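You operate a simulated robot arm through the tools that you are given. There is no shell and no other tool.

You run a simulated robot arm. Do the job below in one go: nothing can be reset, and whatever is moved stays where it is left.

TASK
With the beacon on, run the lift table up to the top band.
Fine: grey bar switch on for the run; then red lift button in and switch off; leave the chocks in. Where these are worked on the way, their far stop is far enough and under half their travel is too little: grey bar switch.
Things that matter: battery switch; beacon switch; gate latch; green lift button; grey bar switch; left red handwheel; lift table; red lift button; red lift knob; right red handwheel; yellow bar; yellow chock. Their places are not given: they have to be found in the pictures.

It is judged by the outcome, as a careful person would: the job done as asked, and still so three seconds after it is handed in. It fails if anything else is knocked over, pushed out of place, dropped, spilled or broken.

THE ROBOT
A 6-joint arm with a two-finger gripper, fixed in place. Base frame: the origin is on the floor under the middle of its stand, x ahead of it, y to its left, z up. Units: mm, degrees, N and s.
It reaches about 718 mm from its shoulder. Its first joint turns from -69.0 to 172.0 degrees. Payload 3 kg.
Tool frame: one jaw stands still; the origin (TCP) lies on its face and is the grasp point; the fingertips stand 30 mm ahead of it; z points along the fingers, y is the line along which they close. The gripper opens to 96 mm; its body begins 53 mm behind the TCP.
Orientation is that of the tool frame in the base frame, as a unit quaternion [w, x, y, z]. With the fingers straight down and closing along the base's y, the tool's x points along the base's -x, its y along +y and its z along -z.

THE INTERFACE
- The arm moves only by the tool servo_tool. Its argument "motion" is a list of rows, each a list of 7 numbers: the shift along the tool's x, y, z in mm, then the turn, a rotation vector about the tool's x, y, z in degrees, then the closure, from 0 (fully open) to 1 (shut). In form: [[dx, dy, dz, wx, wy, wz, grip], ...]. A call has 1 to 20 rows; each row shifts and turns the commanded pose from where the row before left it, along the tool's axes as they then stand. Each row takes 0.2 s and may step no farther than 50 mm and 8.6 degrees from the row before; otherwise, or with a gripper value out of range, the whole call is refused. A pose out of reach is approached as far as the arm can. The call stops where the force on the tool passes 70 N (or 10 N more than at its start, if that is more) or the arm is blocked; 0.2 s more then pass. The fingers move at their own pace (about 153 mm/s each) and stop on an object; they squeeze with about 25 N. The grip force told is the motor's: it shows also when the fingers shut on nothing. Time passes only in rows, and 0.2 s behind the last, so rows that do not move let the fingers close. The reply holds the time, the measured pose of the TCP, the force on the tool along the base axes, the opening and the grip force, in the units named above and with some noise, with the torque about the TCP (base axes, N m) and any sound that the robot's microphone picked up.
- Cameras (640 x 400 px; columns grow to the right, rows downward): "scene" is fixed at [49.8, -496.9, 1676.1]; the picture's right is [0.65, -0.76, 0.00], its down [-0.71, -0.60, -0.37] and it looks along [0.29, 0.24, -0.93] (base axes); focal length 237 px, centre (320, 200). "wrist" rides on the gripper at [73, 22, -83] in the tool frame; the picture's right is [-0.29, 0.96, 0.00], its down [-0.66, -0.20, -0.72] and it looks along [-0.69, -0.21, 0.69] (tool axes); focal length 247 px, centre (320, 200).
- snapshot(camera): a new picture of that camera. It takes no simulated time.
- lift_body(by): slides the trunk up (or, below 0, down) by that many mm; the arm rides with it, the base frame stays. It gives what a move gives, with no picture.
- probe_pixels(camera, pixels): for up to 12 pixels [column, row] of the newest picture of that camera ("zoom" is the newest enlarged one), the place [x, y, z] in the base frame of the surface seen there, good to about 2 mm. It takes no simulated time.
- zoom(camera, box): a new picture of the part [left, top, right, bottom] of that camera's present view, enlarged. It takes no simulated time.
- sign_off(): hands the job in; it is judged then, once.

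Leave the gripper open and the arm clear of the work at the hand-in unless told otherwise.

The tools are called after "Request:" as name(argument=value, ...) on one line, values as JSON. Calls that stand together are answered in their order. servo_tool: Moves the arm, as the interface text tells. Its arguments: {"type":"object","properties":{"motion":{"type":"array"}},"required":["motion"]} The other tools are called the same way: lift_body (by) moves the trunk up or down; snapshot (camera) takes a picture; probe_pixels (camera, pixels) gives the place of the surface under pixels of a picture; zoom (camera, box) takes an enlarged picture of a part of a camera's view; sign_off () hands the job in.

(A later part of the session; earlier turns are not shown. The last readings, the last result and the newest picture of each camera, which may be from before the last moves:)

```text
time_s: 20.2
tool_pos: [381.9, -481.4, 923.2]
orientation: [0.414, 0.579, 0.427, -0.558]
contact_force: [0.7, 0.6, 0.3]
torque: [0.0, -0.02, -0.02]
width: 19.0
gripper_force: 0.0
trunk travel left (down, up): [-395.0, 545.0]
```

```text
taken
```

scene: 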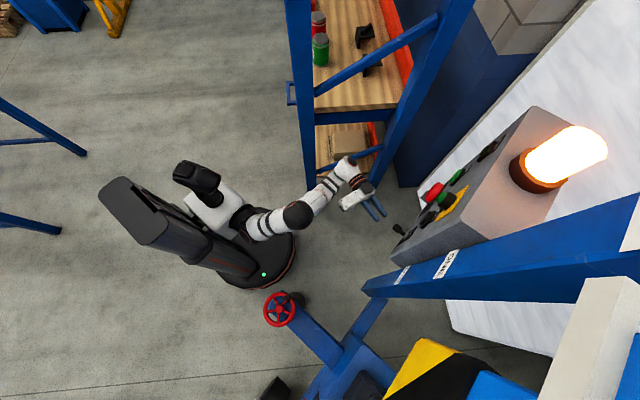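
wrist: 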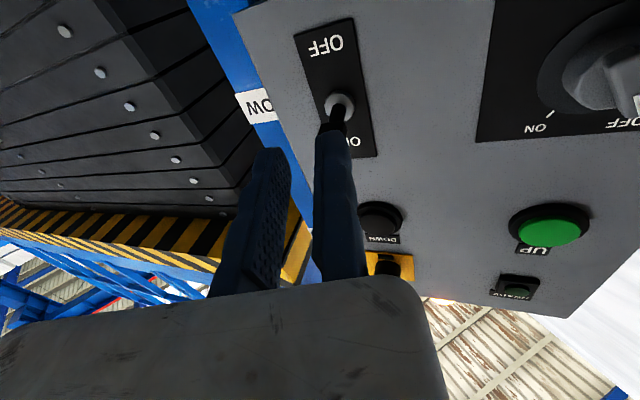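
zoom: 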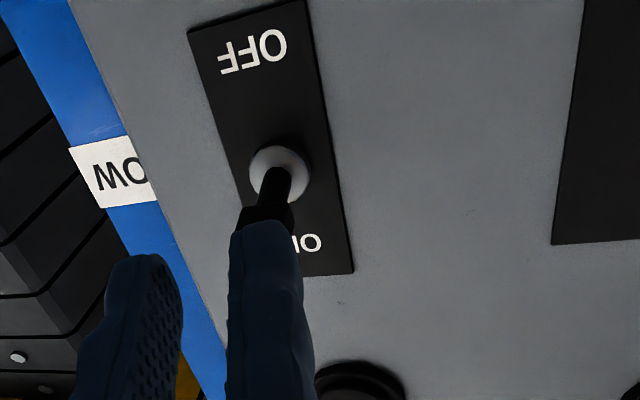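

Beacon lit, lever at ON, clear. Next the grey bar: I straighten the yaw, shift to x≈517 in front of the knob with fingers opening, and roll -28° so that the jaws straddle the bar.

Request:
servo_tool(motion=[[0, 0, 0, -8, 0, 0, 0.6], [0, 0, -5, -8, 0, 0, 0.6], [-4, 40, 0, 0, 0, 0, 0.6], [-4, 40, 0, 0, 0, 0, 0.6], [-4, 40, 0, 0, 0, 0, 0.6], [-4, 10, 0, 0, 0, 0, 0.6], [0, 0, 0, 0, 0, -7, 0.6], [0, 0, 0, 0, 0, -7, 0.6], [0, 0, 0, 0, 0, -7, 0.6], [0, 0, 0, 0, 0, -7, 0.6]])

Request:
snapshot(camera="wrist")

Request:
snapshot(camera="scene")

```text
time_s: 22.4
tool_pos: [466.6, -518.1, 925.3]
orientation: [0.355, 0.38, 0.611, -0.597]
contact_force: [0.7, 0.3, 1.0]
torque: [-0.01, -0.01, 0.0]
width: 38.3
gripper_force: 0.1
out of reach, approached as far as the arm can: row 4, 5, 6
trunk travel left (down, up): [-395.0, 545.0]
```

```text
taken
```

wrist: 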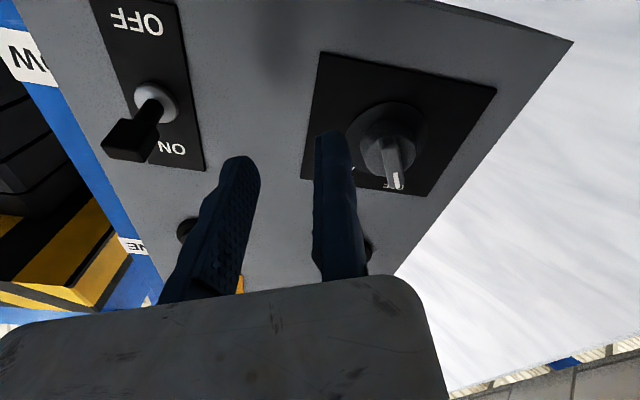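

```text
taken
```

scene: 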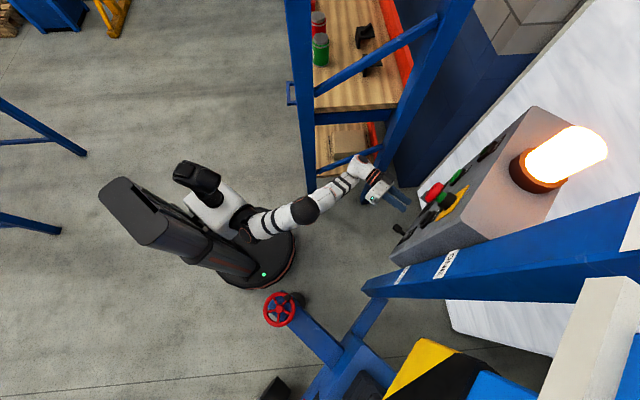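

The arm is close to its full stretch at x=467. I probe the arm's joints in the scene picture to plan a pose that reaches the knob.

Request:
probe_pixels(camera="scene", pixels=[[225, 205], [242, 217], [262, 225], [280, 217], [303, 210], [330, 195], [345, 182], [362, 166], [375, 178], [385, 195], [195, 175], [130, 220]])

Request:
zoom(camera="scene", box=[160, 130, 420, 290])

```text
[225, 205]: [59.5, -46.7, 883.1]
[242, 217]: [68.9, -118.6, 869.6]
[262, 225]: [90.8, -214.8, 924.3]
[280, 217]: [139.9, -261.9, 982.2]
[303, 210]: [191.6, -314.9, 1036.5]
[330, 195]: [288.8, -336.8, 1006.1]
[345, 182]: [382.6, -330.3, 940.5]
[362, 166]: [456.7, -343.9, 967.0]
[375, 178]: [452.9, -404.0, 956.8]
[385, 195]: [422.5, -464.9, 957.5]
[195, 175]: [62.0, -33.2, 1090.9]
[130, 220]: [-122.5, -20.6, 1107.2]
```

```text
2.46 times, centred on (290, 210) of scene
```

zoom: 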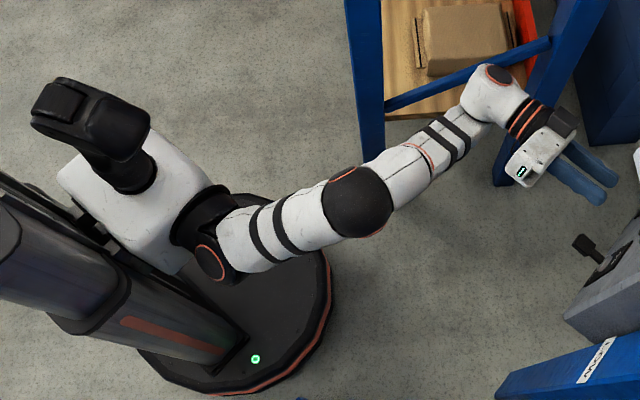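

Shoulder ≈ (70,-140,~835), links ≈224+273, wrist to TCP ≈175, so at x≈520 with fingers straight along -y it is just beyond reach. I back off 30 mm, raise the trunk 90 mm to be level with the knob, and then use a 12° yaw toward +x.

Request:
servo_tool(motion=[[0, 0, -15, 0, 0, 0, 0.6], [0, 0, -15, 0, 0, 0, 0.6]])

Request:
lift_body(by=90)

```text
time_s: 23.0
tool_pos: [451.9, -498.5, 921.6]
orientation: [0.357, 0.379, 0.611, -0.597]
contact_force: [-0.4, -0.8, 0.8]
torque: [0.01, 0.01, -0.03]
width: 38.6
gripper_force: 0.0
out of reach, approached as far as the arm can: row 1, 2
trunk travel left (down, up): [-395.0, 545.0]
```

```text
time_s: 24.2
tool_pos: [452.4, -498.9, 1012.8]
orientation: [0.357, 0.379, 0.611, -0.596]
contact_force: [-0.5, 0.2, 0.2]
torque: [0.01, -0.02, 0.03]
width: 38.4
gripper_force: 0.0
trunk travel left (down, up): [-485.0, 455.0]
```

The limit seems to be the wrist bend rather than stretch; yawing the tool toward +x should relieve it. I apply a 16° yaw now and look.

Request:
servo_tool(motion=[[0, 0, 0, -7.1, -3.7, -0.3, 0.73], [0, 0, 0, -7.1, -3.7, -0.3, 0.73]])

Request:
snapshot(camera="wrist")

Request:
snapshot(camera="scene")

```text
time_s: 24.9
tool_pos: [451.8, -499.2, 1013.1]
orientation: [0.436, 0.289, 0.658, -0.542]
contact_force: [-0.5, -0.3, 0.4]
torque: [-0.02, 0.01, 0.02]
width: 26.0
gripper_force: 0.0
trunk travel left (down, up): [-485.0, 455.0]
```

```text
taken
```

wrist: 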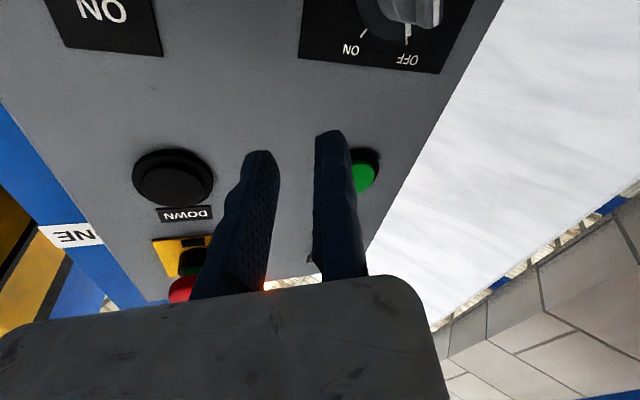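

```text
taken
```

scene: 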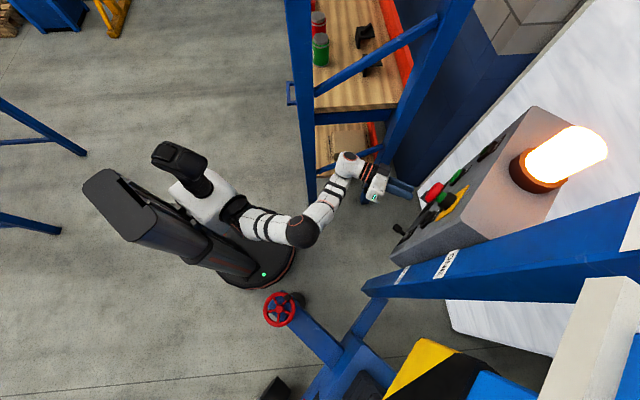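

The pose reached exactly. I move to the pre-grasp in front of the knob: jaw gap centred on the bar, tips at y≈-543.

Request:
servo_tool(motion=[[13.2, 30.4, 10.5, 0, 0, 0, 0.73], [13.2, 30.4, 10.5, 0, 0, 0, 0.73], [13.2, 30.4, 10.5, 0, 0, 0, 0.73]])

Request:
snapshot(camera="wrist")

Request:
zoom(camera="wrist", box=[200, 60, 440, 240])

```text
time_s: 25.6
tool_pos: [520.9, -510.4, 932.0]
orientation: [0.436, 0.289, 0.658, -0.541]
contact_force: [0.1, 0.5, 0.2]
torque: [-0.03, 0.0, -0.01]
width: 25.8
gripper_force: 0.1
trunk travel left (down, up): [-485.0, 455.0]
```

```text
taken
```

wrist: 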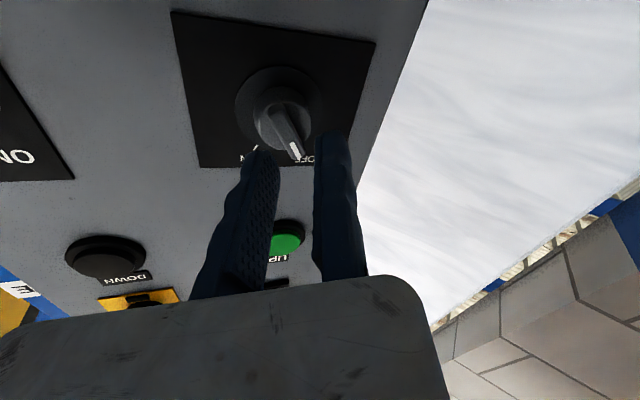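

```text
2.22 times, centred on (320, 150) of wrist
```

zoom: 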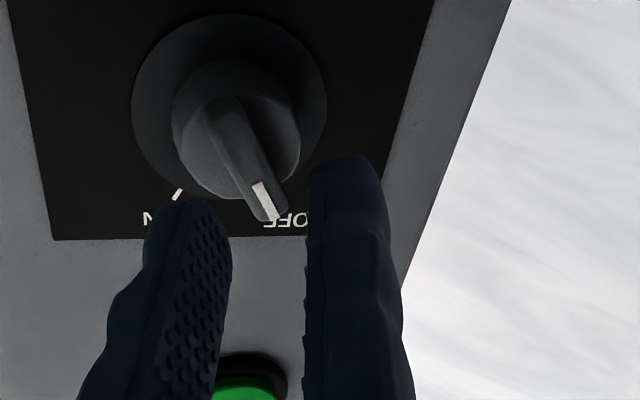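

The bar is between the jaws ahead. I probe the bar ends and edges for a finer centre.

Request:
probe_pixels(camera="zoom", pixels=[[266, 200], [270, 215], [262, 185], [228, 125], [215, 110], [220, 140], [245, 150], [250, 185], [270, 175], [240, 100], [178, 130], [298, 150]])

Request:
zoom(camera="wrist", box=[250, 70, 330, 170])

```text
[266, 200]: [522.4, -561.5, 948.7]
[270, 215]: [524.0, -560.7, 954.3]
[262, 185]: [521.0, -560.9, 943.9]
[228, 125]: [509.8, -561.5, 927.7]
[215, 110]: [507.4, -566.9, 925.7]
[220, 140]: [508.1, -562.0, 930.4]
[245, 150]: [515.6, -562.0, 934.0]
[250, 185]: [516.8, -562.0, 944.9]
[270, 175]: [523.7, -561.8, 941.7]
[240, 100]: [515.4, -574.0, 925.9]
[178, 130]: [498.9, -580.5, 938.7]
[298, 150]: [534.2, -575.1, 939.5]
```

```text
4.00 times, centred on (290, 120) of wrist
```

zoom: 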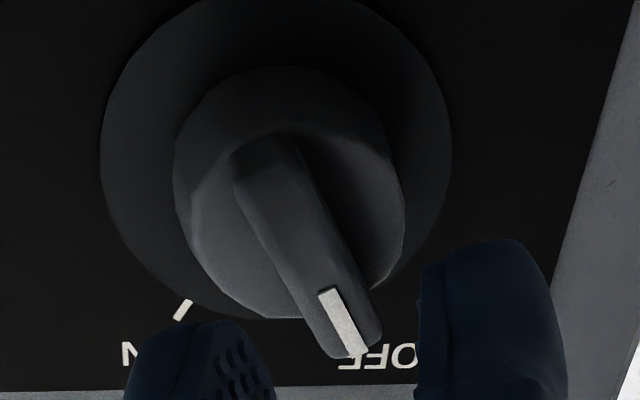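

Bar centre ≈ (516.8, 940.5), front at y=-562. I insert the open jaws around the bar (tips to y≈-570), then narrow the gap to 18 mm.

Request:
servo_tool(motion=[[0.1, -4.4, 12.8, 0, 0, 0, 0.73], [0.1, -4.4, 12.8, 0, 0, 0, 0.73], [0, -2, 0, 0, 0, 0, 0.78], [0, -2, 0, 0, 0, 0, 0.8125], [0, 0, 0, 0, 0, 0, 0.8125]])

Request:
snapshot(camera="wrist")

Request:
zoom(camera="wrist", box=[220, 60, 420, 220])

```text
time_s: 26.9
tool_pos: [516.5, -539.9, 938.5]
orientation: [0.437, 0.29, 0.658, -0.541]
contact_force: [0.1, 1.3, -1.1]
torque: [-0.01, 0.03, 0.03]
width: 18.1
gripper_force: 0.0
trunk travel left (down, up): [-485.0, 455.0]
```

```text
taken
```

wrist: 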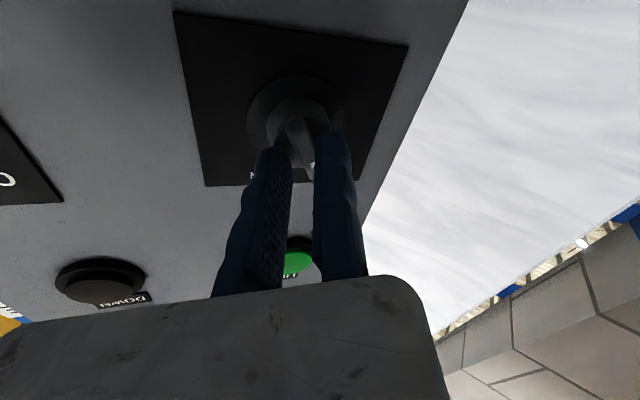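

```text
2.50 times, centred on (320, 140) of wrist
```

zoom: 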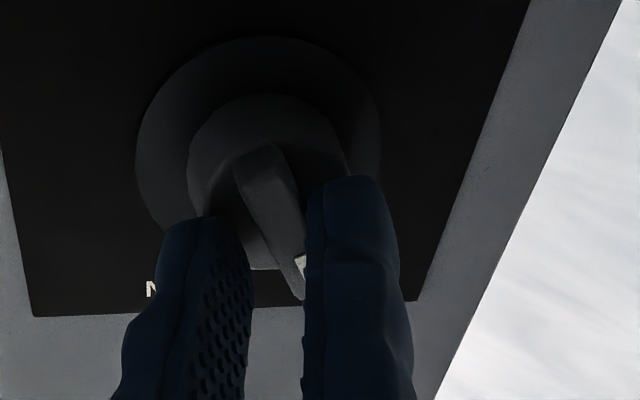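

Jaws straddle the bar, no contact force. I rotate about the knob's axis (+ direction = clockwise seen from here, OFF→ON), 7 rows of 8°.

Request:
servo_tool(motion=[[0, 0, 0, 0.74, -1.96, 7.72, 0.8125], [0, 0, 0, 0.74, -1.96, 7.72, 0.8125], [0, 0, 0, 0.74, -1.96, 7.72, 0.8125], [0, 0, 0, 0.74, -1.96, 7.72, 0.8125], [0, 0, 0, 0.74, -1.96, 7.72, 0.8125], [0, 0, 0, 0.74, -1.96, 7.72, 0.8125], [0, 0, 0, 0.74, -1.96, 7.72, 0.8125]])

Request:
snapshot(camera="wrist")

Request:
zoom(camera="wrist", box=[220, 60, 420, 220])

```text
time_s: 28.4
tool_pos: [517.1, -537.0, 939.6]
orientation: [0.695, 0.51, 0.375, -0.341]
contact_force: [8.2, 1.4, 1.5]
torque: [-0.12, 0.01, 0.16]
width: 18.0
gripper_force: 0.1
trunk travel left (down, up): [-485.0, 455.0]
```

```text
taken
```

wrist: 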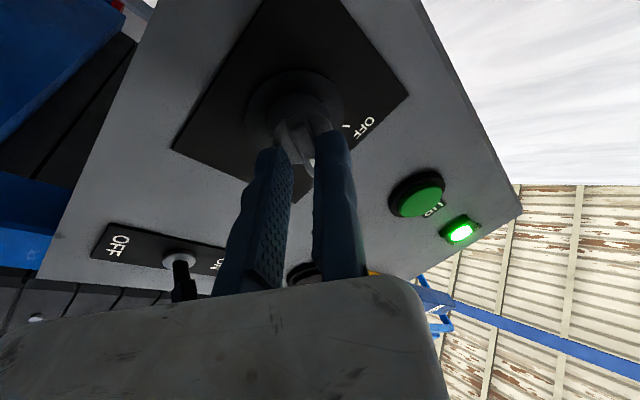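

```text
2.50 times, centred on (320, 140) of wrist
```

zoom: 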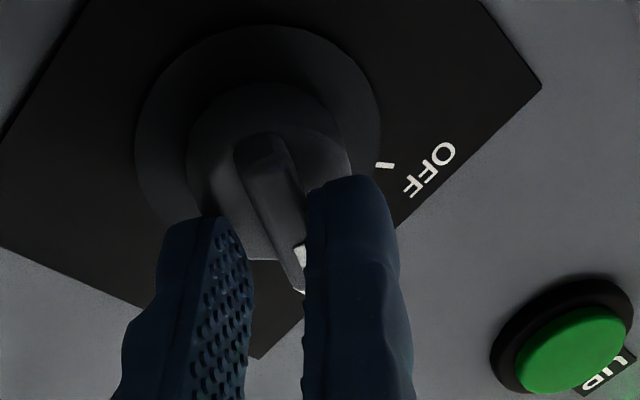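

READY is now lit. I turn a little more to bring the bar to its far stop, watching the force.

Request:
servo_tool(motion=[[0, 0, 0, 0.46, -1.23, 4.83, 0.8125], [0, 0, 0, 0.46, -1.23, 4.83, 0.8125]])

Request:
zoom(camera="wrist", box=[220, 60, 420, 220])

```text
time_s: 29.1
tool_pos: [518.9, -535.7, 939.2]
orientation: [0.724, 0.537, 0.316, -0.296]
contact_force: [13.3, 0.4, 5.8]
torque: [-0.04, 0.26, 0.41]
width: 17.9
gripper_force: 0.0
trunk travel left (down, up): [-485.0, 455.0]
```

```text
2.50 times, centred on (320, 140) of wrist
```

zoom: 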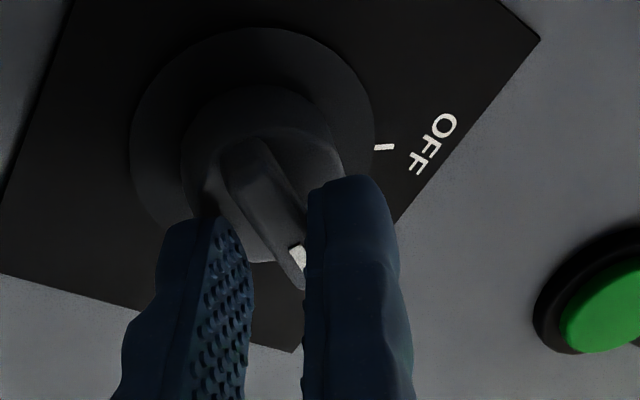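

Torque rises, so the bar is at its stop. I ease back 5° to release contact, then withdraw along +y to check the bar.

Request:
servo_tool(motion=[[0, 0, 0, -0.46, 1.23, -4.83, 0.8125], [-1.84, 4.9, -19.3, 0, 0, 0, 0.8125], [-1.84, 4.9, -19.3, 0, 0, 0, 0.8125]])

Request:
snapshot(camera="wrist")

Request:
zoom(camera="wrist", box=[220, 60, 420, 220])

```text
time_s: 29.9
tool_pos: [514.9, -499.7, 938.0]
orientation: [0.709, 0.525, 0.344, -0.32]
contact_force: [0.4, 0.3, -0.4]
torque: [-0.02, -0.01, -0.01]
width: 17.9
gripper_force: 0.1
trunk travel left (down, up): [-485.0, 455.0]
```

```text
taken
```

wrist: 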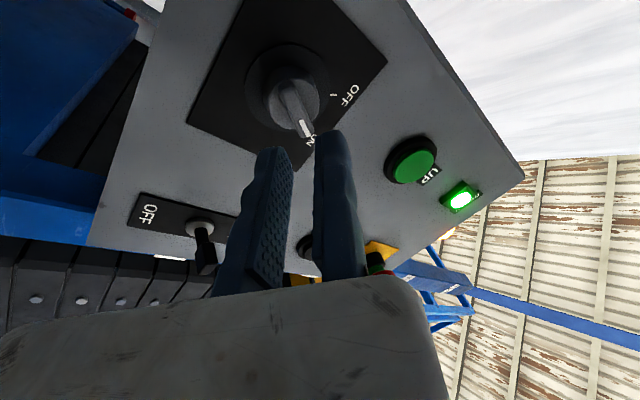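

```text
2.50 times, centred on (320, 140) of wrist
```

zoom: 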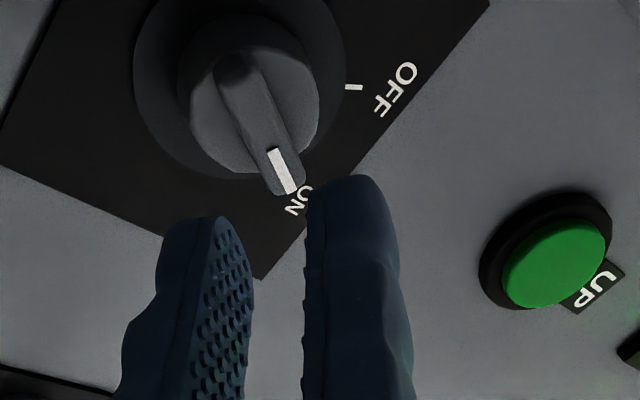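

The bar points at ON and READY is bright. Now I probe the UP button and the blue structures visible in this picture, to find the mast and table from here.

Request:
probe_pixels(camera="wrist", pixels=[[413, 162], [400, 160], [428, 165], [413, 148], [413, 178], [430, 275], [440, 312], [60, 60], [60, 225], [461, 198], [385, 258], [450, 237]])

Request:
zoom(camera="wrist", box=[360, 200, 520, 340])

```text
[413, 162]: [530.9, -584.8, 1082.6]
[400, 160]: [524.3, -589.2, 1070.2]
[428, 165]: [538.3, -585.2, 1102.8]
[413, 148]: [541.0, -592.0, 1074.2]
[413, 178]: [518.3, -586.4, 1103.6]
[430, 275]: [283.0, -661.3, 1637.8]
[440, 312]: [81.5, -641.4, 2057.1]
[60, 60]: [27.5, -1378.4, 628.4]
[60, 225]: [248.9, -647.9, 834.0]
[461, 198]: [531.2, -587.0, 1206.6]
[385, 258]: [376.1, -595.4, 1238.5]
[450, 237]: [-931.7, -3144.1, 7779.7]
```

```text
2.86 times, centred on (440, 270) of wrist
```

zoom: 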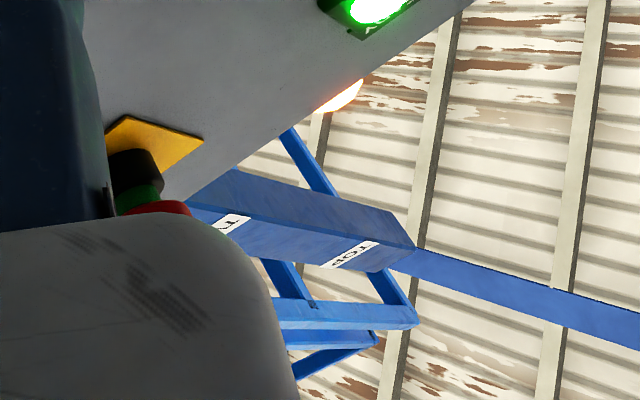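

I can see a "TOP" label on the mast. I probe it, and the edges of the UP button, in enlarged pictures.

Request:
probe_pixels(camera="zoom", pixels=[[350, 253], [325, 265], [375, 243], [340, 262], [360, 246], [415, 250], [230, 222], [405, 320], [290, 320], [330, 340]])

Request:
zoom(camera="wrist", box=[370, 120, 490, 220])

```text
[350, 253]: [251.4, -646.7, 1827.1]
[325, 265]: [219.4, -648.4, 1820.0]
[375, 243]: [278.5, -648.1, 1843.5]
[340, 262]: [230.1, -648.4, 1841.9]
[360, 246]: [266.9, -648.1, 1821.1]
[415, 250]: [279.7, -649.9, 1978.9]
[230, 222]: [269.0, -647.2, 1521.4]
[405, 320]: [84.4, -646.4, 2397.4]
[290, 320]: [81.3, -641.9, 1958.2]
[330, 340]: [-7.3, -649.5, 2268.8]
```

```text
4.00 times, centred on (430, 170) of wrist
```

zoom: 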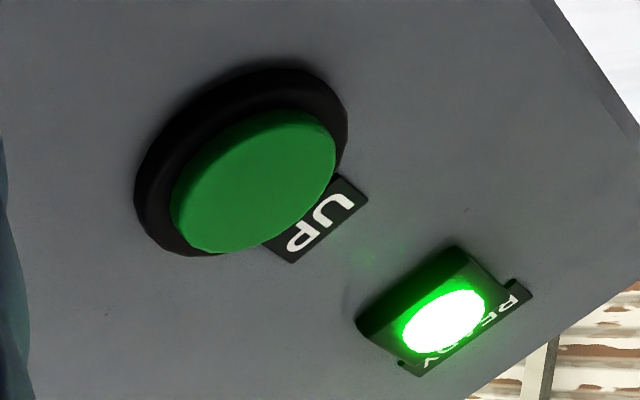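

TOP label is centred at z≈1830 (about 1816–1844). Now the UP button outline.

Request:
probe_pixels(camera="zoom", pixels=[[255, 180], [180, 215], [330, 140], [215, 245], [300, 115], [200, 160], [310, 200], [140, 180], [340, 120], [240, 75], [445, 320]])

Request:
zoom(camera="scene", box=[540, 220, 640, 320])

Request:
probe_pixels(camera="scene", pixels=[[583, 280], [600, 285], [620, 279], [627, 283], [630, 300], [590, 300], [570, 360], [636, 195], [628, 240], [632, 330], [612, 290], [608, 276]])

```text
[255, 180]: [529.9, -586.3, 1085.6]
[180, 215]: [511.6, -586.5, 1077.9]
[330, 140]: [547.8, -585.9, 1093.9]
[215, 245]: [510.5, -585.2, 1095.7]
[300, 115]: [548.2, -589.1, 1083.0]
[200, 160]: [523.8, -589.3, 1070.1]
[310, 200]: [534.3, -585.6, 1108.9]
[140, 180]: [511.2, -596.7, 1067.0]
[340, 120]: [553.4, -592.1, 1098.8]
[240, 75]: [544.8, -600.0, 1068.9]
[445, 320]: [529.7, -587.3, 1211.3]
```

```text
4.00 times, centred on (590, 270) of scene
```

zoom: 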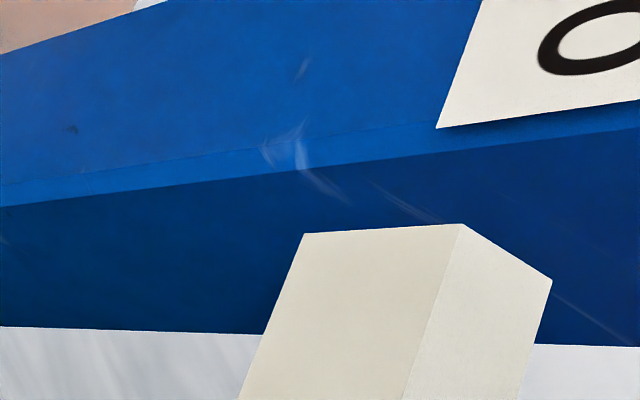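

```text
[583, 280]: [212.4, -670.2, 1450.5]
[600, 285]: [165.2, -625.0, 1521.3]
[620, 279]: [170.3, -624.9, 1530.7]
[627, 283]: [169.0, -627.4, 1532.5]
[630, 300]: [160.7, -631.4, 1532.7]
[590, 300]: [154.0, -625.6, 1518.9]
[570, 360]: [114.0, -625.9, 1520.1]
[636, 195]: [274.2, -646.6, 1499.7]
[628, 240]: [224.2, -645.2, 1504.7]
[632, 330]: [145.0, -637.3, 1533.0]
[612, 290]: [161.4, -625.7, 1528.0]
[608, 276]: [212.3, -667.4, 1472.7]
```

UP button: centre ≈ (529.5,-585.5,1089.5), radius ≈20. The pointer block spans z≈1510–1533 (centre ≈1521, at TWO = 1522); it needs to rise ≈308 mm to TOP (1830). 

I close the fingers and adjust the roll/tilt so the mast top stays visible to the right of the gripper, then raise the trunk 149 mm to the button's height.

Request:
servo_tool(motion=[[0, 0, 0, 0.74, -1.96, 7.72, 1], [0, 0, 0, 0.74, -1.96, 7.72, 1], [0, 0, 0, 3.83, 3.2, 0.44, 1], [0, 0, 0, 3.83, 3.2, 0.44, 1], [0, 0, 0, -5.2, 6.1, 0.6, 1]])

Request:
lift_body(by=149)

Request:
snapshot(camera="wrist")

Request:
snapshot(camera="scene")

```text
time_s: 31.1
tool_pos: [518.5, -547.2, 1008.9]
orientation: [0.712, 0.608, 0.306, -0.171]
contact_force: [0.0, 0.3, 0.6]
torque: [0.01, 0.02, 0.02]
width: 0.0
gripper_force: 25.3
out of reach, approached as far as the arm can: row 1, 2, 3, 4
trunk travel left (down, up): [-485.0, 455.0]
```

```text
time_s: 32.8
tool_pos: [517.7, -547.4, 1158.3]
orientation: [0.712, 0.608, 0.306, -0.172]
contact_force: [0.2, -0.1, -0.6]
torque: [0.01, 0.0, -0.02]
width: 0.0
gripper_force: 25.1
trunk travel left (down, up): [-634.0, 306.0]
```

```text
taken
```

wrist: 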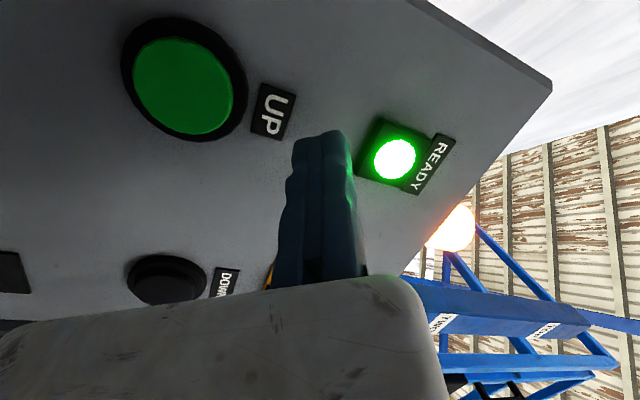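

```text
taken
```

scene: 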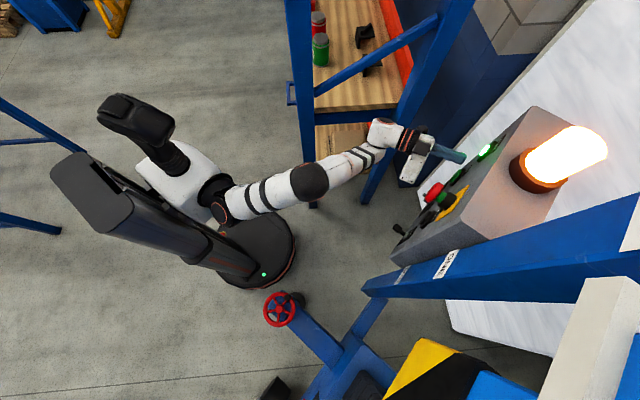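

That roll drifted the TCP up to (517.7,-547.4,1158) because of a wrist limit, but it's clear of everything; TOP (545,330) and TWO (440,322) labels are both in view. The fingertip is at ≈(524.5,-576.5,1160), 9 mm in front of the button plane. I lower the trunk 71 mm so that the tip faces the UP button.

Request:
lift_body(by=-71)

Request:
snapshot(camera="wrist")

Request:
zoom(camera="wrist", box=[400, 220, 640, 400])

```text
time_s: 33.9
tool_pos: [518.8, -545.3, 1087.2]
orientation: [0.713, 0.607, 0.307, -0.171]
contact_force: [-0.4, -1.0, 1.1]
torque: [0.0, -0.01, 0.03]
width: 0.0
gripper_force: 25.3
trunk travel left (down, up): [-563.0, 377.0]
```

```text
taken
```

wrist: 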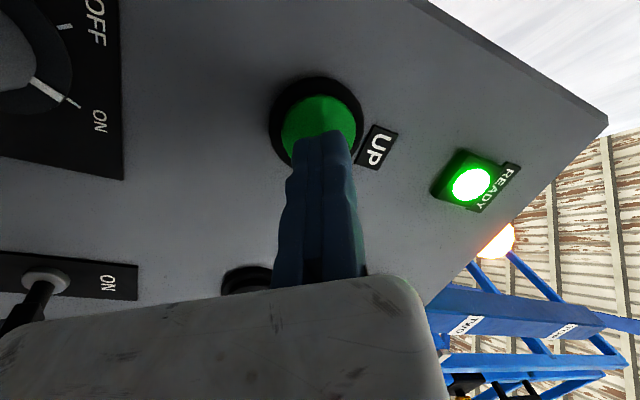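

```text
2.22 times, centred on (520, 310) of wrist
```

zoom: 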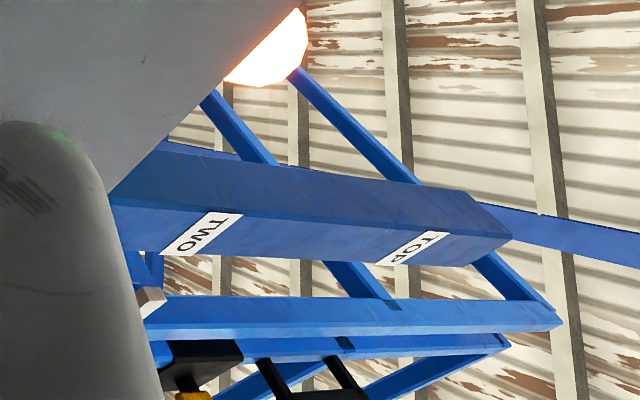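

The fingertip is in front of UP; pointer (white block) by TWO and TOP label both visible in the zoom. I advance toward the button in 4 mm rows to make first contact.

Request:
servo_tool(motion=[[-0.5, -0.8, 3.9, 0, 0, 0, 1], [-0.5, -0.8, 3.9, 0, 0, 0, 1], [-0.4, -0.6, 2.9, 0, 0, 0, 1]])

Request:
zoom(camera="wrist", box=[400, 220, 640, 400])

```text
time_s: 34.7
tool_pos: [519.1, -556.6, 1086.6]
orientation: [0.712, 0.608, 0.306, -0.173]
contact_force: [-0.6, 2.0, -1.7]
torque: [0.03, -0.02, -0.02]
width: 0.1
gripper_force: 24.8
trunk travel left (down, up): [-563.0, 377.0]
heard: click
```

```text
2.22 times, centred on (520, 310) of wrist
```

zoom: 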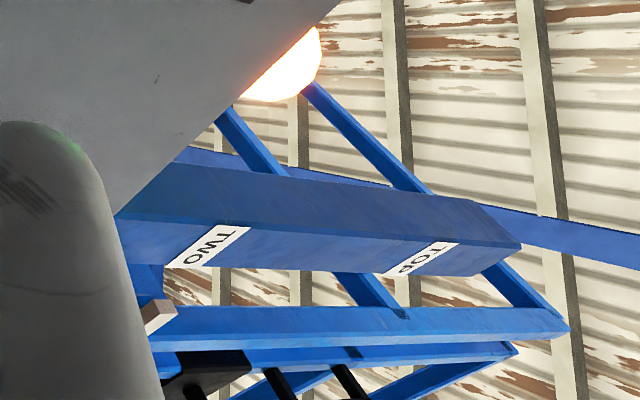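

A click — the button is in. I hold for 2 rows and see whether the table moves.

Request:
servo_tool(motion=[[0, 0, 0, 0, 0, 0, 1], [0, 0, 0, 0, 0, 0, 1]])

Request:
zoom(camera="wrist", box=[400, 220, 640, 400])

Request:
zoom(camera="scene", box=[480, 200, 640, 400])

```text
time_s: 35.3
tool_pos: [519.3, -555.6, 1087.0]
orientation: [0.713, 0.607, 0.306, -0.171]
contact_force: [0.2, 2.8, -0.4]
torque: [0.0, 0.01, 0.0]
width: 0.1
gripper_force: 24.9
trunk travel left (down, up): [-563.0, 377.0]
```

```text
2.22 times, centred on (520, 310) of wrist
```

zoom: 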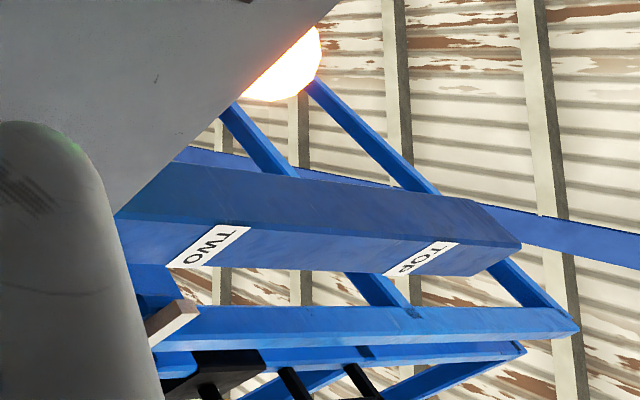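

```text
2.00 times, centred on (560, 300) of scene
```

zoom: 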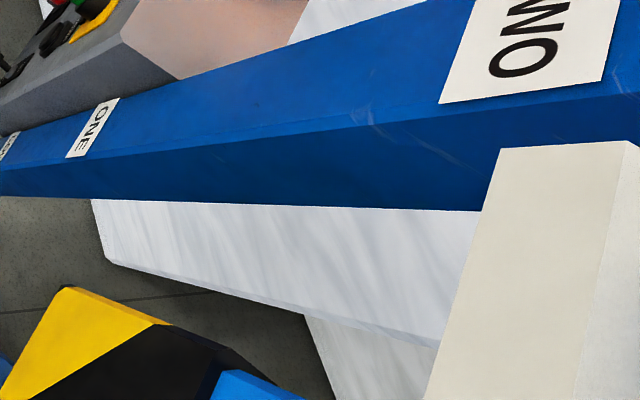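

The table is rising. I probe the pointer now to measure its height (no simulated time passes).

Request:
zoom(camera="wrist", box=[400, 220, 640, 400])

Request:
probe_pixels(camera="zoom", pixels=[[180, 312], [190, 308], [170, 325], [197, 303], [160, 330], [155, 340], [410, 258], [395, 270], [440, 245], [240, 325]])

```text
2.22 times, centred on (520, 310) of wrist
```

zoom: 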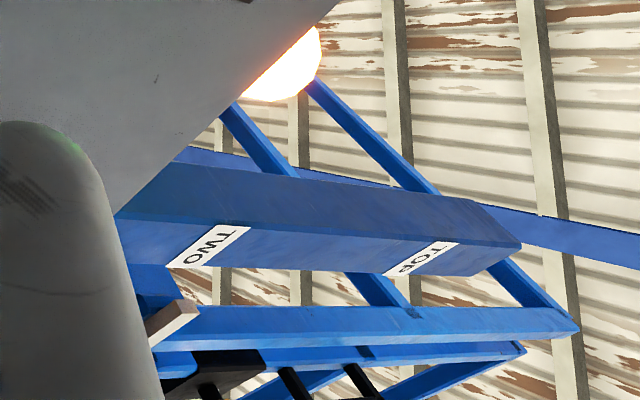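

```text
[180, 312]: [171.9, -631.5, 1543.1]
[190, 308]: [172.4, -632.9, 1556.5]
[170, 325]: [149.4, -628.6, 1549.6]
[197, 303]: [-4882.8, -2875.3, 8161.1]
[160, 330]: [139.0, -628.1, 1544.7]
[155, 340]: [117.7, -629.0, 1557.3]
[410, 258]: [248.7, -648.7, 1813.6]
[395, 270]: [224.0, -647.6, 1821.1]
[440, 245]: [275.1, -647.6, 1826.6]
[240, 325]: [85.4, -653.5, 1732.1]
```

The pointer centre is at ≈1548 now, moving about 40 mm/s. I hold for another 2 s and measure.

Request:
servo_tool(motion=[[0, 0, 0, 0, 0, 0, 1], [0, 0, 0, 0, 0, 0, 1], [0, 0, 0, 0, 0, 0, 1], [0, 0, 0, 0, 0, 0, 1], [0, 0, 0, 0, 0, 0, 1], [0, 0, 0, 0, 0, 0, 1], [0, 0, 0, 0, 0, 0, 1], [0, 0, 0, 0, 0, 0, 1], [0, 0, 0, 0, 0, 0, 1]])

Request:
zoom(camera="wrist", box=[400, 220, 640, 400])

```text
time_s: 37.3
tool_pos: [519.6, -556.4, 1086.5]
orientation: [0.713, 0.607, 0.307, -0.171]
contact_force: [-0.8, 2.7, -0.6]
torque: [0.03, -0.01, -0.01]
width: 0.0
gripper_force: 25.4
trunk travel left (down, up): [-563.0, 377.0]
```

```text
2.22 times, centred on (520, 310) of wrist
```

zoom: 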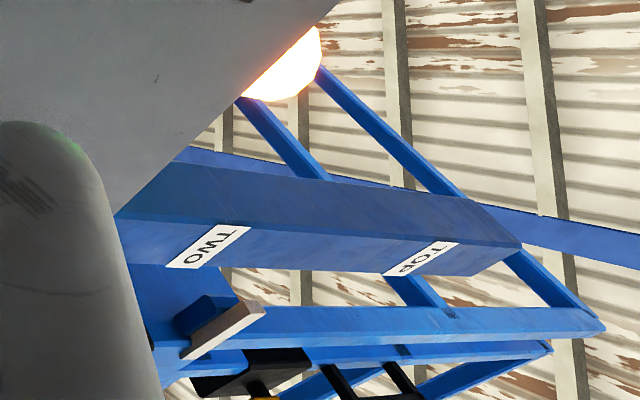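

I probe the pointer again at (245,312), (220,330), (200,345).

Request:
probe_pixels(camera="zoom", pixels=[[245, 312], [240, 318], [220, 330], [200, 345], [255, 307], [250, 312], [205, 350], [185, 356]])

```text
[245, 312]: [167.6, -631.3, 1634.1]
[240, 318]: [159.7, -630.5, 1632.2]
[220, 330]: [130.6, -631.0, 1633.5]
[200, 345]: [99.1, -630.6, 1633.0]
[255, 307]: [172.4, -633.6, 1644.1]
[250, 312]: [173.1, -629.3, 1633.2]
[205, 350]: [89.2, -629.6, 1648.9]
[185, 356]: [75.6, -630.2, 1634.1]
```

The pointer's lower edge is at 1632 (centre ≈1643), ~45 mm/s. I hold another 2.4 s then measure again.

Request:
servo_tool(motion=[[0, 0, 0, 0, 0, 0, 1], [0, 0, 0, 0, 0, 0, 1], [0, 0, 0, 0, 0, 0, 1], [0, 0, 0, 0, 0, 0, 1], [0, 0, 0, 0, 0, 0, 1], [0, 0, 0, 0, 0, 0, 1], [0, 0, 0, 0, 0, 0, 1], [0, 0, 0, 0, 0, 0, 1], [0, 0, 0, 0, 0, 0, 1], [0, 0, 0, 0, 0, 0, 1], [0, 0, 0, 0, 0, 0, 1]])

Request:
zoom(camera="wrist", box=[400, 220, 640, 400])

```text
time_s: 39.7
tool_pos: [519.5, -556.5, 1086.7]
orientation: [0.713, 0.607, 0.306, -0.171]
contact_force: [0.2, 2.1, 0.2]
torque: [-0.02, 0.02, -0.02]
width: 0.0
gripper_force: 24.8
trunk travel left (down, up): [-563.0, 377.0]
```

```text
2.22 times, centred on (520, 310) of wrist
```

zoom: 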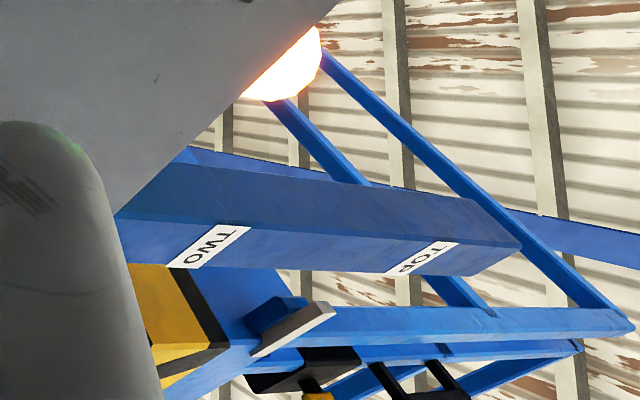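

I probe the pointer's lower face and end again.

Request:
probe_pixels(camera="zoom", pixels=[[310, 315], [290, 330], [270, 345], [300, 322], [325, 308], [328, 305], [280, 338], [322, 311], [410, 258], [396, 268], [450, 244], [385, 274]])

```text
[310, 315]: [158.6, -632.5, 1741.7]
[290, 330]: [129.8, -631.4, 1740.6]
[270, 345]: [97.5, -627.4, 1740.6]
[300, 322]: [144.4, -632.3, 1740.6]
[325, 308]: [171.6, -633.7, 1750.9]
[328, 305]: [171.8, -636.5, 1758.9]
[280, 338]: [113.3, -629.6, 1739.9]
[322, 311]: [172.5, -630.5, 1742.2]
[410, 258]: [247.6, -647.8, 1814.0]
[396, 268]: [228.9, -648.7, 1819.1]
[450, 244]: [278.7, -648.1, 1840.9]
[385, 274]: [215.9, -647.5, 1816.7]
```

Underside 1740.6 now, steady at 44.8 mm/s; pointer centre ≈1750.6, and it should reach ≈1830 (1.76 s more). I hold 7 rows and then release by backing off 11 mm, stopping slightly short so I can measure and jog.

Request:
servo_tool(motion=[[0, 0, 0, 0, 0, 0, 1], [0, 0, 0, 0, 0, 0, 1], [0, 0, 0, 0, 0, 0, 1], [0, 0, 0, 0, 0, 0, 1], [0, 0, 0, 0, 0, 0, 1], [0, 0, 0, 0, 0, 0, 1], [0, 0, 0, 0, 0, 0, 1], [1.4, 2.2, -10.7, 0, 0, 0, 1]])

Request:
zoom(camera="wrist", box=[400, 220, 640, 400])

```text
time_s: 41.5
tool_pos: [519.0, -545.3, 1086.0]
orientation: [0.712, 0.608, 0.306, -0.173]
contact_force: [0.3, 0.3, 0.0]
torque: [0.0, 0.0, -0.03]
width: 0.0
gripper_force: 25.0
trunk travel left (down, up): [-563.0, 377.0]
```

```text
2.22 times, centred on (520, 310) of wrist
```

zoom: 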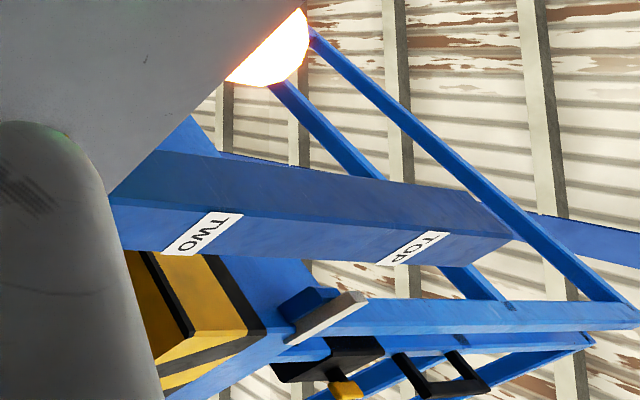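

I've released the button. I probe now, then let a little time pass and probe again to confirm that the table has stopped.

Request:
probe_pixels(camera="zoom", pixels=[[345, 310], [330, 320], [310, 332], [358, 302], [362, 298], [400, 248], [382, 262], [435, 235], [352, 305], [320, 326]])

Request:
servo_tool(motion=[[0, 0, 0, 0, 0, 0, 1], [0, 0, 0, 0, 0, 0, 1]])

Request:
zoom(camera="wrist", box=[440, 260, 600, 380])

```text
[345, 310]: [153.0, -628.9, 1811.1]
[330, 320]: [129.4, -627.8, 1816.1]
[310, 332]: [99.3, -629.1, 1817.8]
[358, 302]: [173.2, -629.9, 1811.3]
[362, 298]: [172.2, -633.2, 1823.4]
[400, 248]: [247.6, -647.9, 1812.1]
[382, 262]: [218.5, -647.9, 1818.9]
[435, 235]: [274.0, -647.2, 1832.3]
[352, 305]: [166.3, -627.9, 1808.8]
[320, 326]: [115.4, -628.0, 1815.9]
```

```text
time_s: 42.1
tool_pos: [517.5, -545.5, 1086.6]
orientation: [0.712, 0.608, 0.307, -0.172]
contact_force: [-0.3, -0.3, -0.7]
torque: [-0.02, 0.01, -0.01]
width: 0.0
gripper_force: 25.3
trunk travel left (down, up): [-563.0, 377.0]
```

```text
3.33 times, centred on (520, 320) of wrist
```

zoom: 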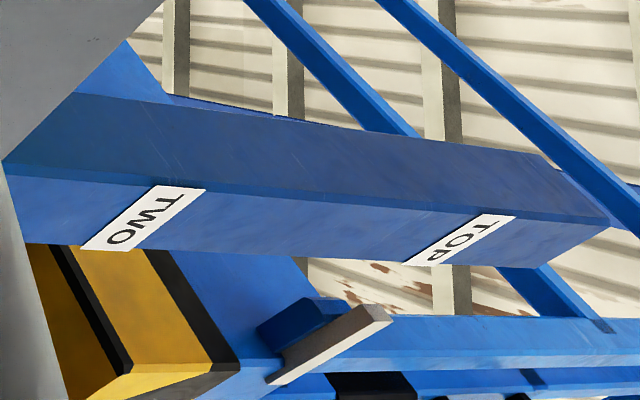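

I probe the lit front face and the shaded underside of the pointer, and the TOP label corners, in this sharper zoom.

Request:
probe_pixels(camera="zoom", pixels=[[330, 350], [325, 345], [340, 352], [350, 330], [310, 352], [370, 330], [380, 322], [405, 262], [445, 263], [475, 216], [514, 217], [458, 240]])

Request:
zoom(camera="wrist", box=[480, 300, 560, 350])

```text
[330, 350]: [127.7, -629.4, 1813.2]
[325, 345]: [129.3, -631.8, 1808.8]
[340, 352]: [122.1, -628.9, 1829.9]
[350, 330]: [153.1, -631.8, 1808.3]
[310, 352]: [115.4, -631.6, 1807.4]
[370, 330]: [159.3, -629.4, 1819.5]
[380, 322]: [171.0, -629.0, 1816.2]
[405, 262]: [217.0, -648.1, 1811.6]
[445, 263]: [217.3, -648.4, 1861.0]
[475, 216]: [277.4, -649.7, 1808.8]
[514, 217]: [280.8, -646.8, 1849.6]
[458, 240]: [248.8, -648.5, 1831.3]
```

```text
8.00 times, centred on (520, 325) of wrist
```

zoom: 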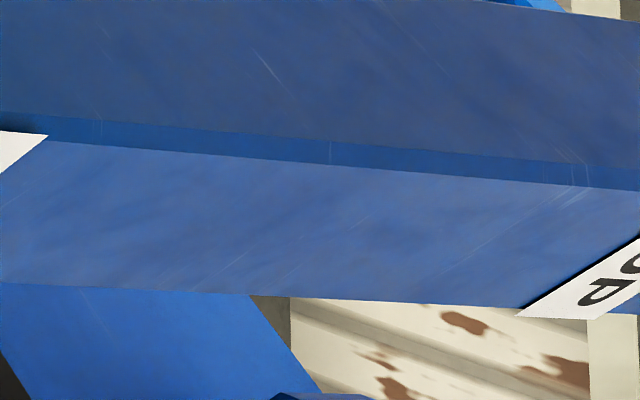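

TOP label spans ≈1808–1852 (centre ≈1830). The pointer underside is at 1808, centre ≈1819: already on the band but ~10 mm low. I give one short jog: press 11.5 mm in, then out again.

Request:
servo_tool(motion=[[-1.46, -2.31, 11.2, 0, 0, 0, 1], [1.46, 2.31, -11.2, 0, 0, 0, 1], [0, 0, 0, 0, 0, 0, 1]])

Request:
zoom(camera="wrist", box=[440, 260, 600, 380])

Request:
probe_pixels(camera="zoom", pixels=[[330, 345], [345, 335], [360, 325], [375, 315], [385, 320], [350, 345], [365, 335], [340, 352], [395, 315], [390, 318]])

```text
time_s: 42.9
tool_pos: [517.5, -545.5, 1086.6]
orientation: [0.712, 0.608, 0.307, -0.172]
contact_force: [-0.1, 0.8, -0.4]
torque: [0.0, -0.01, -0.04]
width: 0.0
gripper_force: 24.7
trunk travel left (down, up): [-563.0, 377.0]
heard: click
```

```text
3.33 times, centred on (520, 320) of wrist
```

zoom: 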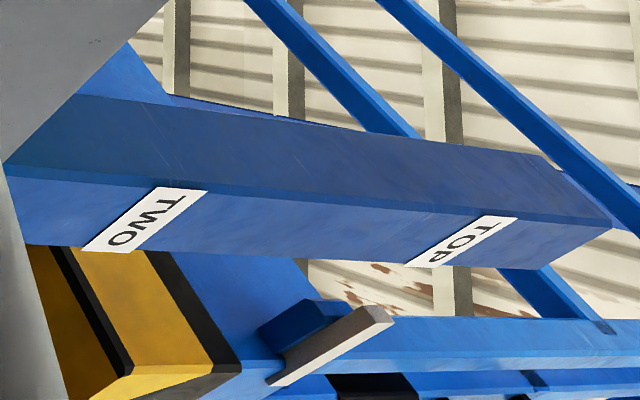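

```text
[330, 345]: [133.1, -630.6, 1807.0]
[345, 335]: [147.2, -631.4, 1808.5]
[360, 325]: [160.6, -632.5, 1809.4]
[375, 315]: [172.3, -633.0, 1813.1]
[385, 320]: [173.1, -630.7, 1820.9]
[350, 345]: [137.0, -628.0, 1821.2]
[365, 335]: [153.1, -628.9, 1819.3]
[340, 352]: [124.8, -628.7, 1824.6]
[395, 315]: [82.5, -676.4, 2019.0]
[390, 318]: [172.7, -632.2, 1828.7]
```

A click, but the table hardly moved (underside still 1808). I jog a bit longer: press, hold one row, release.

Request:
servo_tool(motion=[[-1.46, -2.31, 11.2, 0, 0, 0, 1], [0, 0, 0, 0, 0, 0, 1], [1.46, 2.31, -11.2, 0, 0, 0, 1], [0, 0, 0, 0, 0, 0, 1]])

Request:
zoom(camera="wrist", box=[440, 260, 600, 380])

Request:
probe_pixels(camera="zoom", pixels=[[330, 345], [345, 335], [360, 325], [375, 315], [385, 320], [350, 345], [365, 335], [340, 352], [395, 315], [390, 318]])

```text
time_s: 43.9
tool_pos: [516.4, -547.5, 1086.8]
orientation: [0.712, 0.608, 0.306, -0.172]
contact_force: [0.1, 0.2, -0.2]
torque: [-0.01, 0.01, 0.0]
width: 0.0
gripper_force: 25.2
trunk travel left (down, up): [-563.0, 377.0]
heard: click
```

```text
3.33 times, centred on (520, 320) of wrist
```

zoom: 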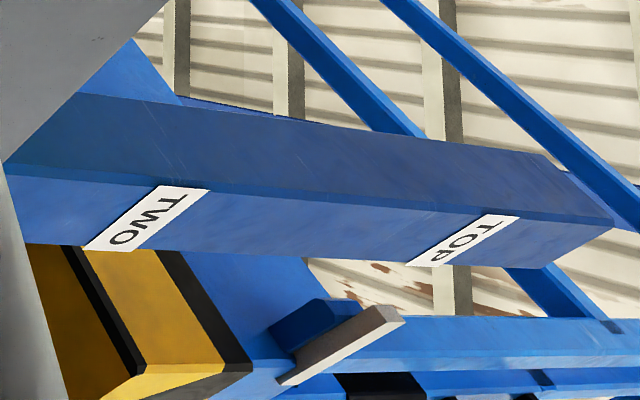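

```text
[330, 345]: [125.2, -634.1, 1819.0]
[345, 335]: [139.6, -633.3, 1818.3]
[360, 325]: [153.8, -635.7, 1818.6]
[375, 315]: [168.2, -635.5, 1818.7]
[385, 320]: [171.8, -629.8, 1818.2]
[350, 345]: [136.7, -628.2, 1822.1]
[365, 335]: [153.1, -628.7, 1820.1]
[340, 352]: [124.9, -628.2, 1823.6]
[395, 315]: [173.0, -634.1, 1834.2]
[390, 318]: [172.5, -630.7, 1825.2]
```

Underside now 1818.6, pointer centre ≈1829 — centred on TOP. Next: the red lift button in. First I unroll the wrist in place (-48° about the panel normal), as before, with fingers closed.

Request:
servo_tool(motion=[[0, 0, 0, 1.02, 1.61, -7.77, 1], [0, 0, 0, 1.02, 1.61, -7.77, 1], [0, 0, 0, 1.02, 1.61, -7.77, 1], [0, 0, 0, 1.02, 1.61, -7.77, 1], [0, 0, 0, 1.02, 1.61, -7.77, 1], [0, 0, 0, 1.02, 1.61, -7.77, 1]])

Request:
snapshot(camera="wrist")

Request:
snapshot(camera="scene")

```text
time_s: 45.3
tool_pos: [519.0, -546.3, 1086.5]
orientation: [0.525, 0.486, 0.57, -0.405]
contact_force: [-0.1, 0.1, -0.6]
torque: [-0.02, 0.01, 0.01]
width: 0.0
gripper_force: 25.0
trunk travel left (down, up): [-563.0, 377.0]
```

```text
taken
```

wrist: 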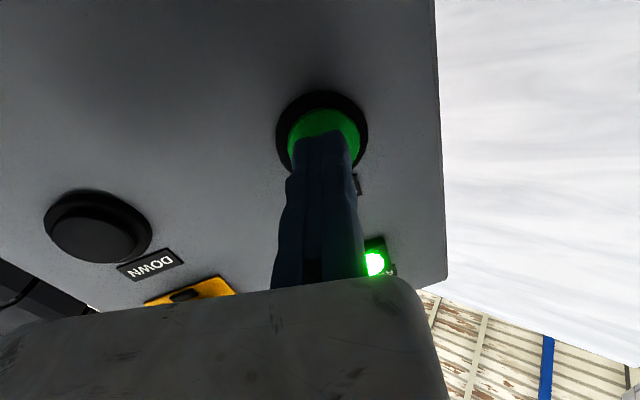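

```text
taken
```

scene: 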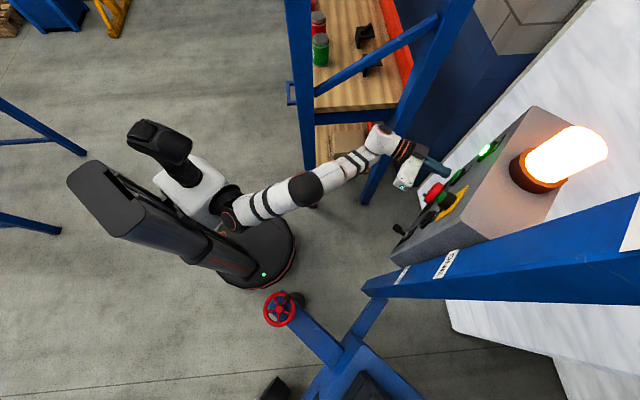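

I now back away toward (430,-480) and yaw the tool so it points slightly toward -x, as used for the toggle.

Request:
servo_tool(motion=[[2.2, -24.6, -27.5, 0, 0, 0, 1], [2.2, -24.6, -27.5, 0, 0, 0, 1], [2.2, -24.6, -27.5, 0, 0, 0, 1], [0, 0, 0, 6.7, -0.3, 0.8, 1], [0, 0, 0, 6.7, -0.3, 0.8, 1], [0, 0, 0, 6.7, -0.3, 0.8, 1], [0, 0, 0, 6.7, -0.3, 0.8, 1]])

Request:
lift_body(by=130)

Request:
snapshot(camera="wrist")

Request:
snapshot(camera="scene")

```text
time_s: 46.9
tool_pos: [405.2, -503.7, 1078.8]
orientation: [0.416, 0.604, 0.441, -0.517]
contact_force: [0.1, -0.4, 1.2]
torque: [0.01, 0.01, 0.0]
width: 0.0
gripper_force: 24.9
out of reach, approached as far as the arm can: row 5, 6, 7
trunk travel left (down, up): [-563.0, 377.0]
```

```text
time_s: 48.5
tool_pos: [405.7, -503.5, 1207.7]
orientation: [0.416, 0.606, 0.441, -0.516]
contact_force: [-0.6, -0.2, 0.8]
torque: [0.01, 0.01, 0.0]
width: 0.0
gripper_force: 25.4
trunk travel left (down, up): [-693.0, 247.0]
```

```text
taken
```

wrist: 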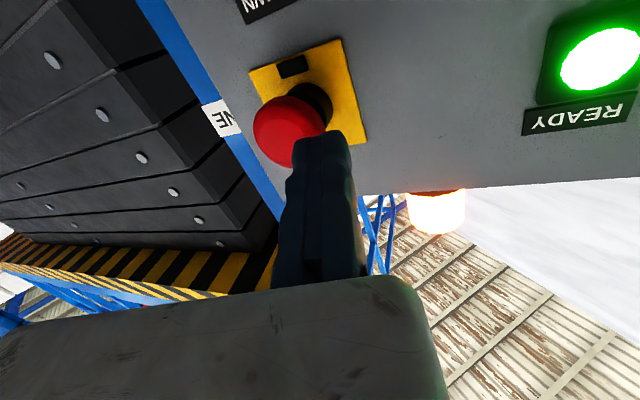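

```text
taken
```

scene: 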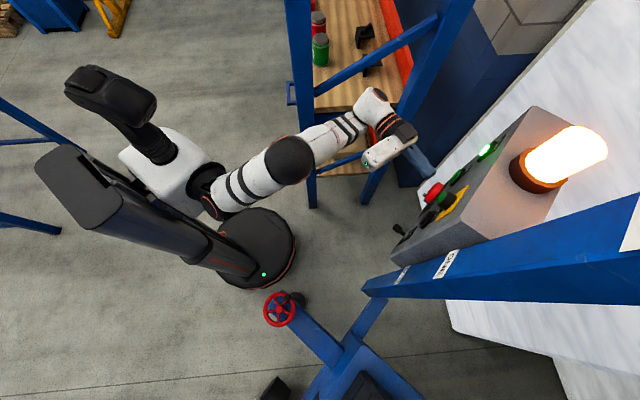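

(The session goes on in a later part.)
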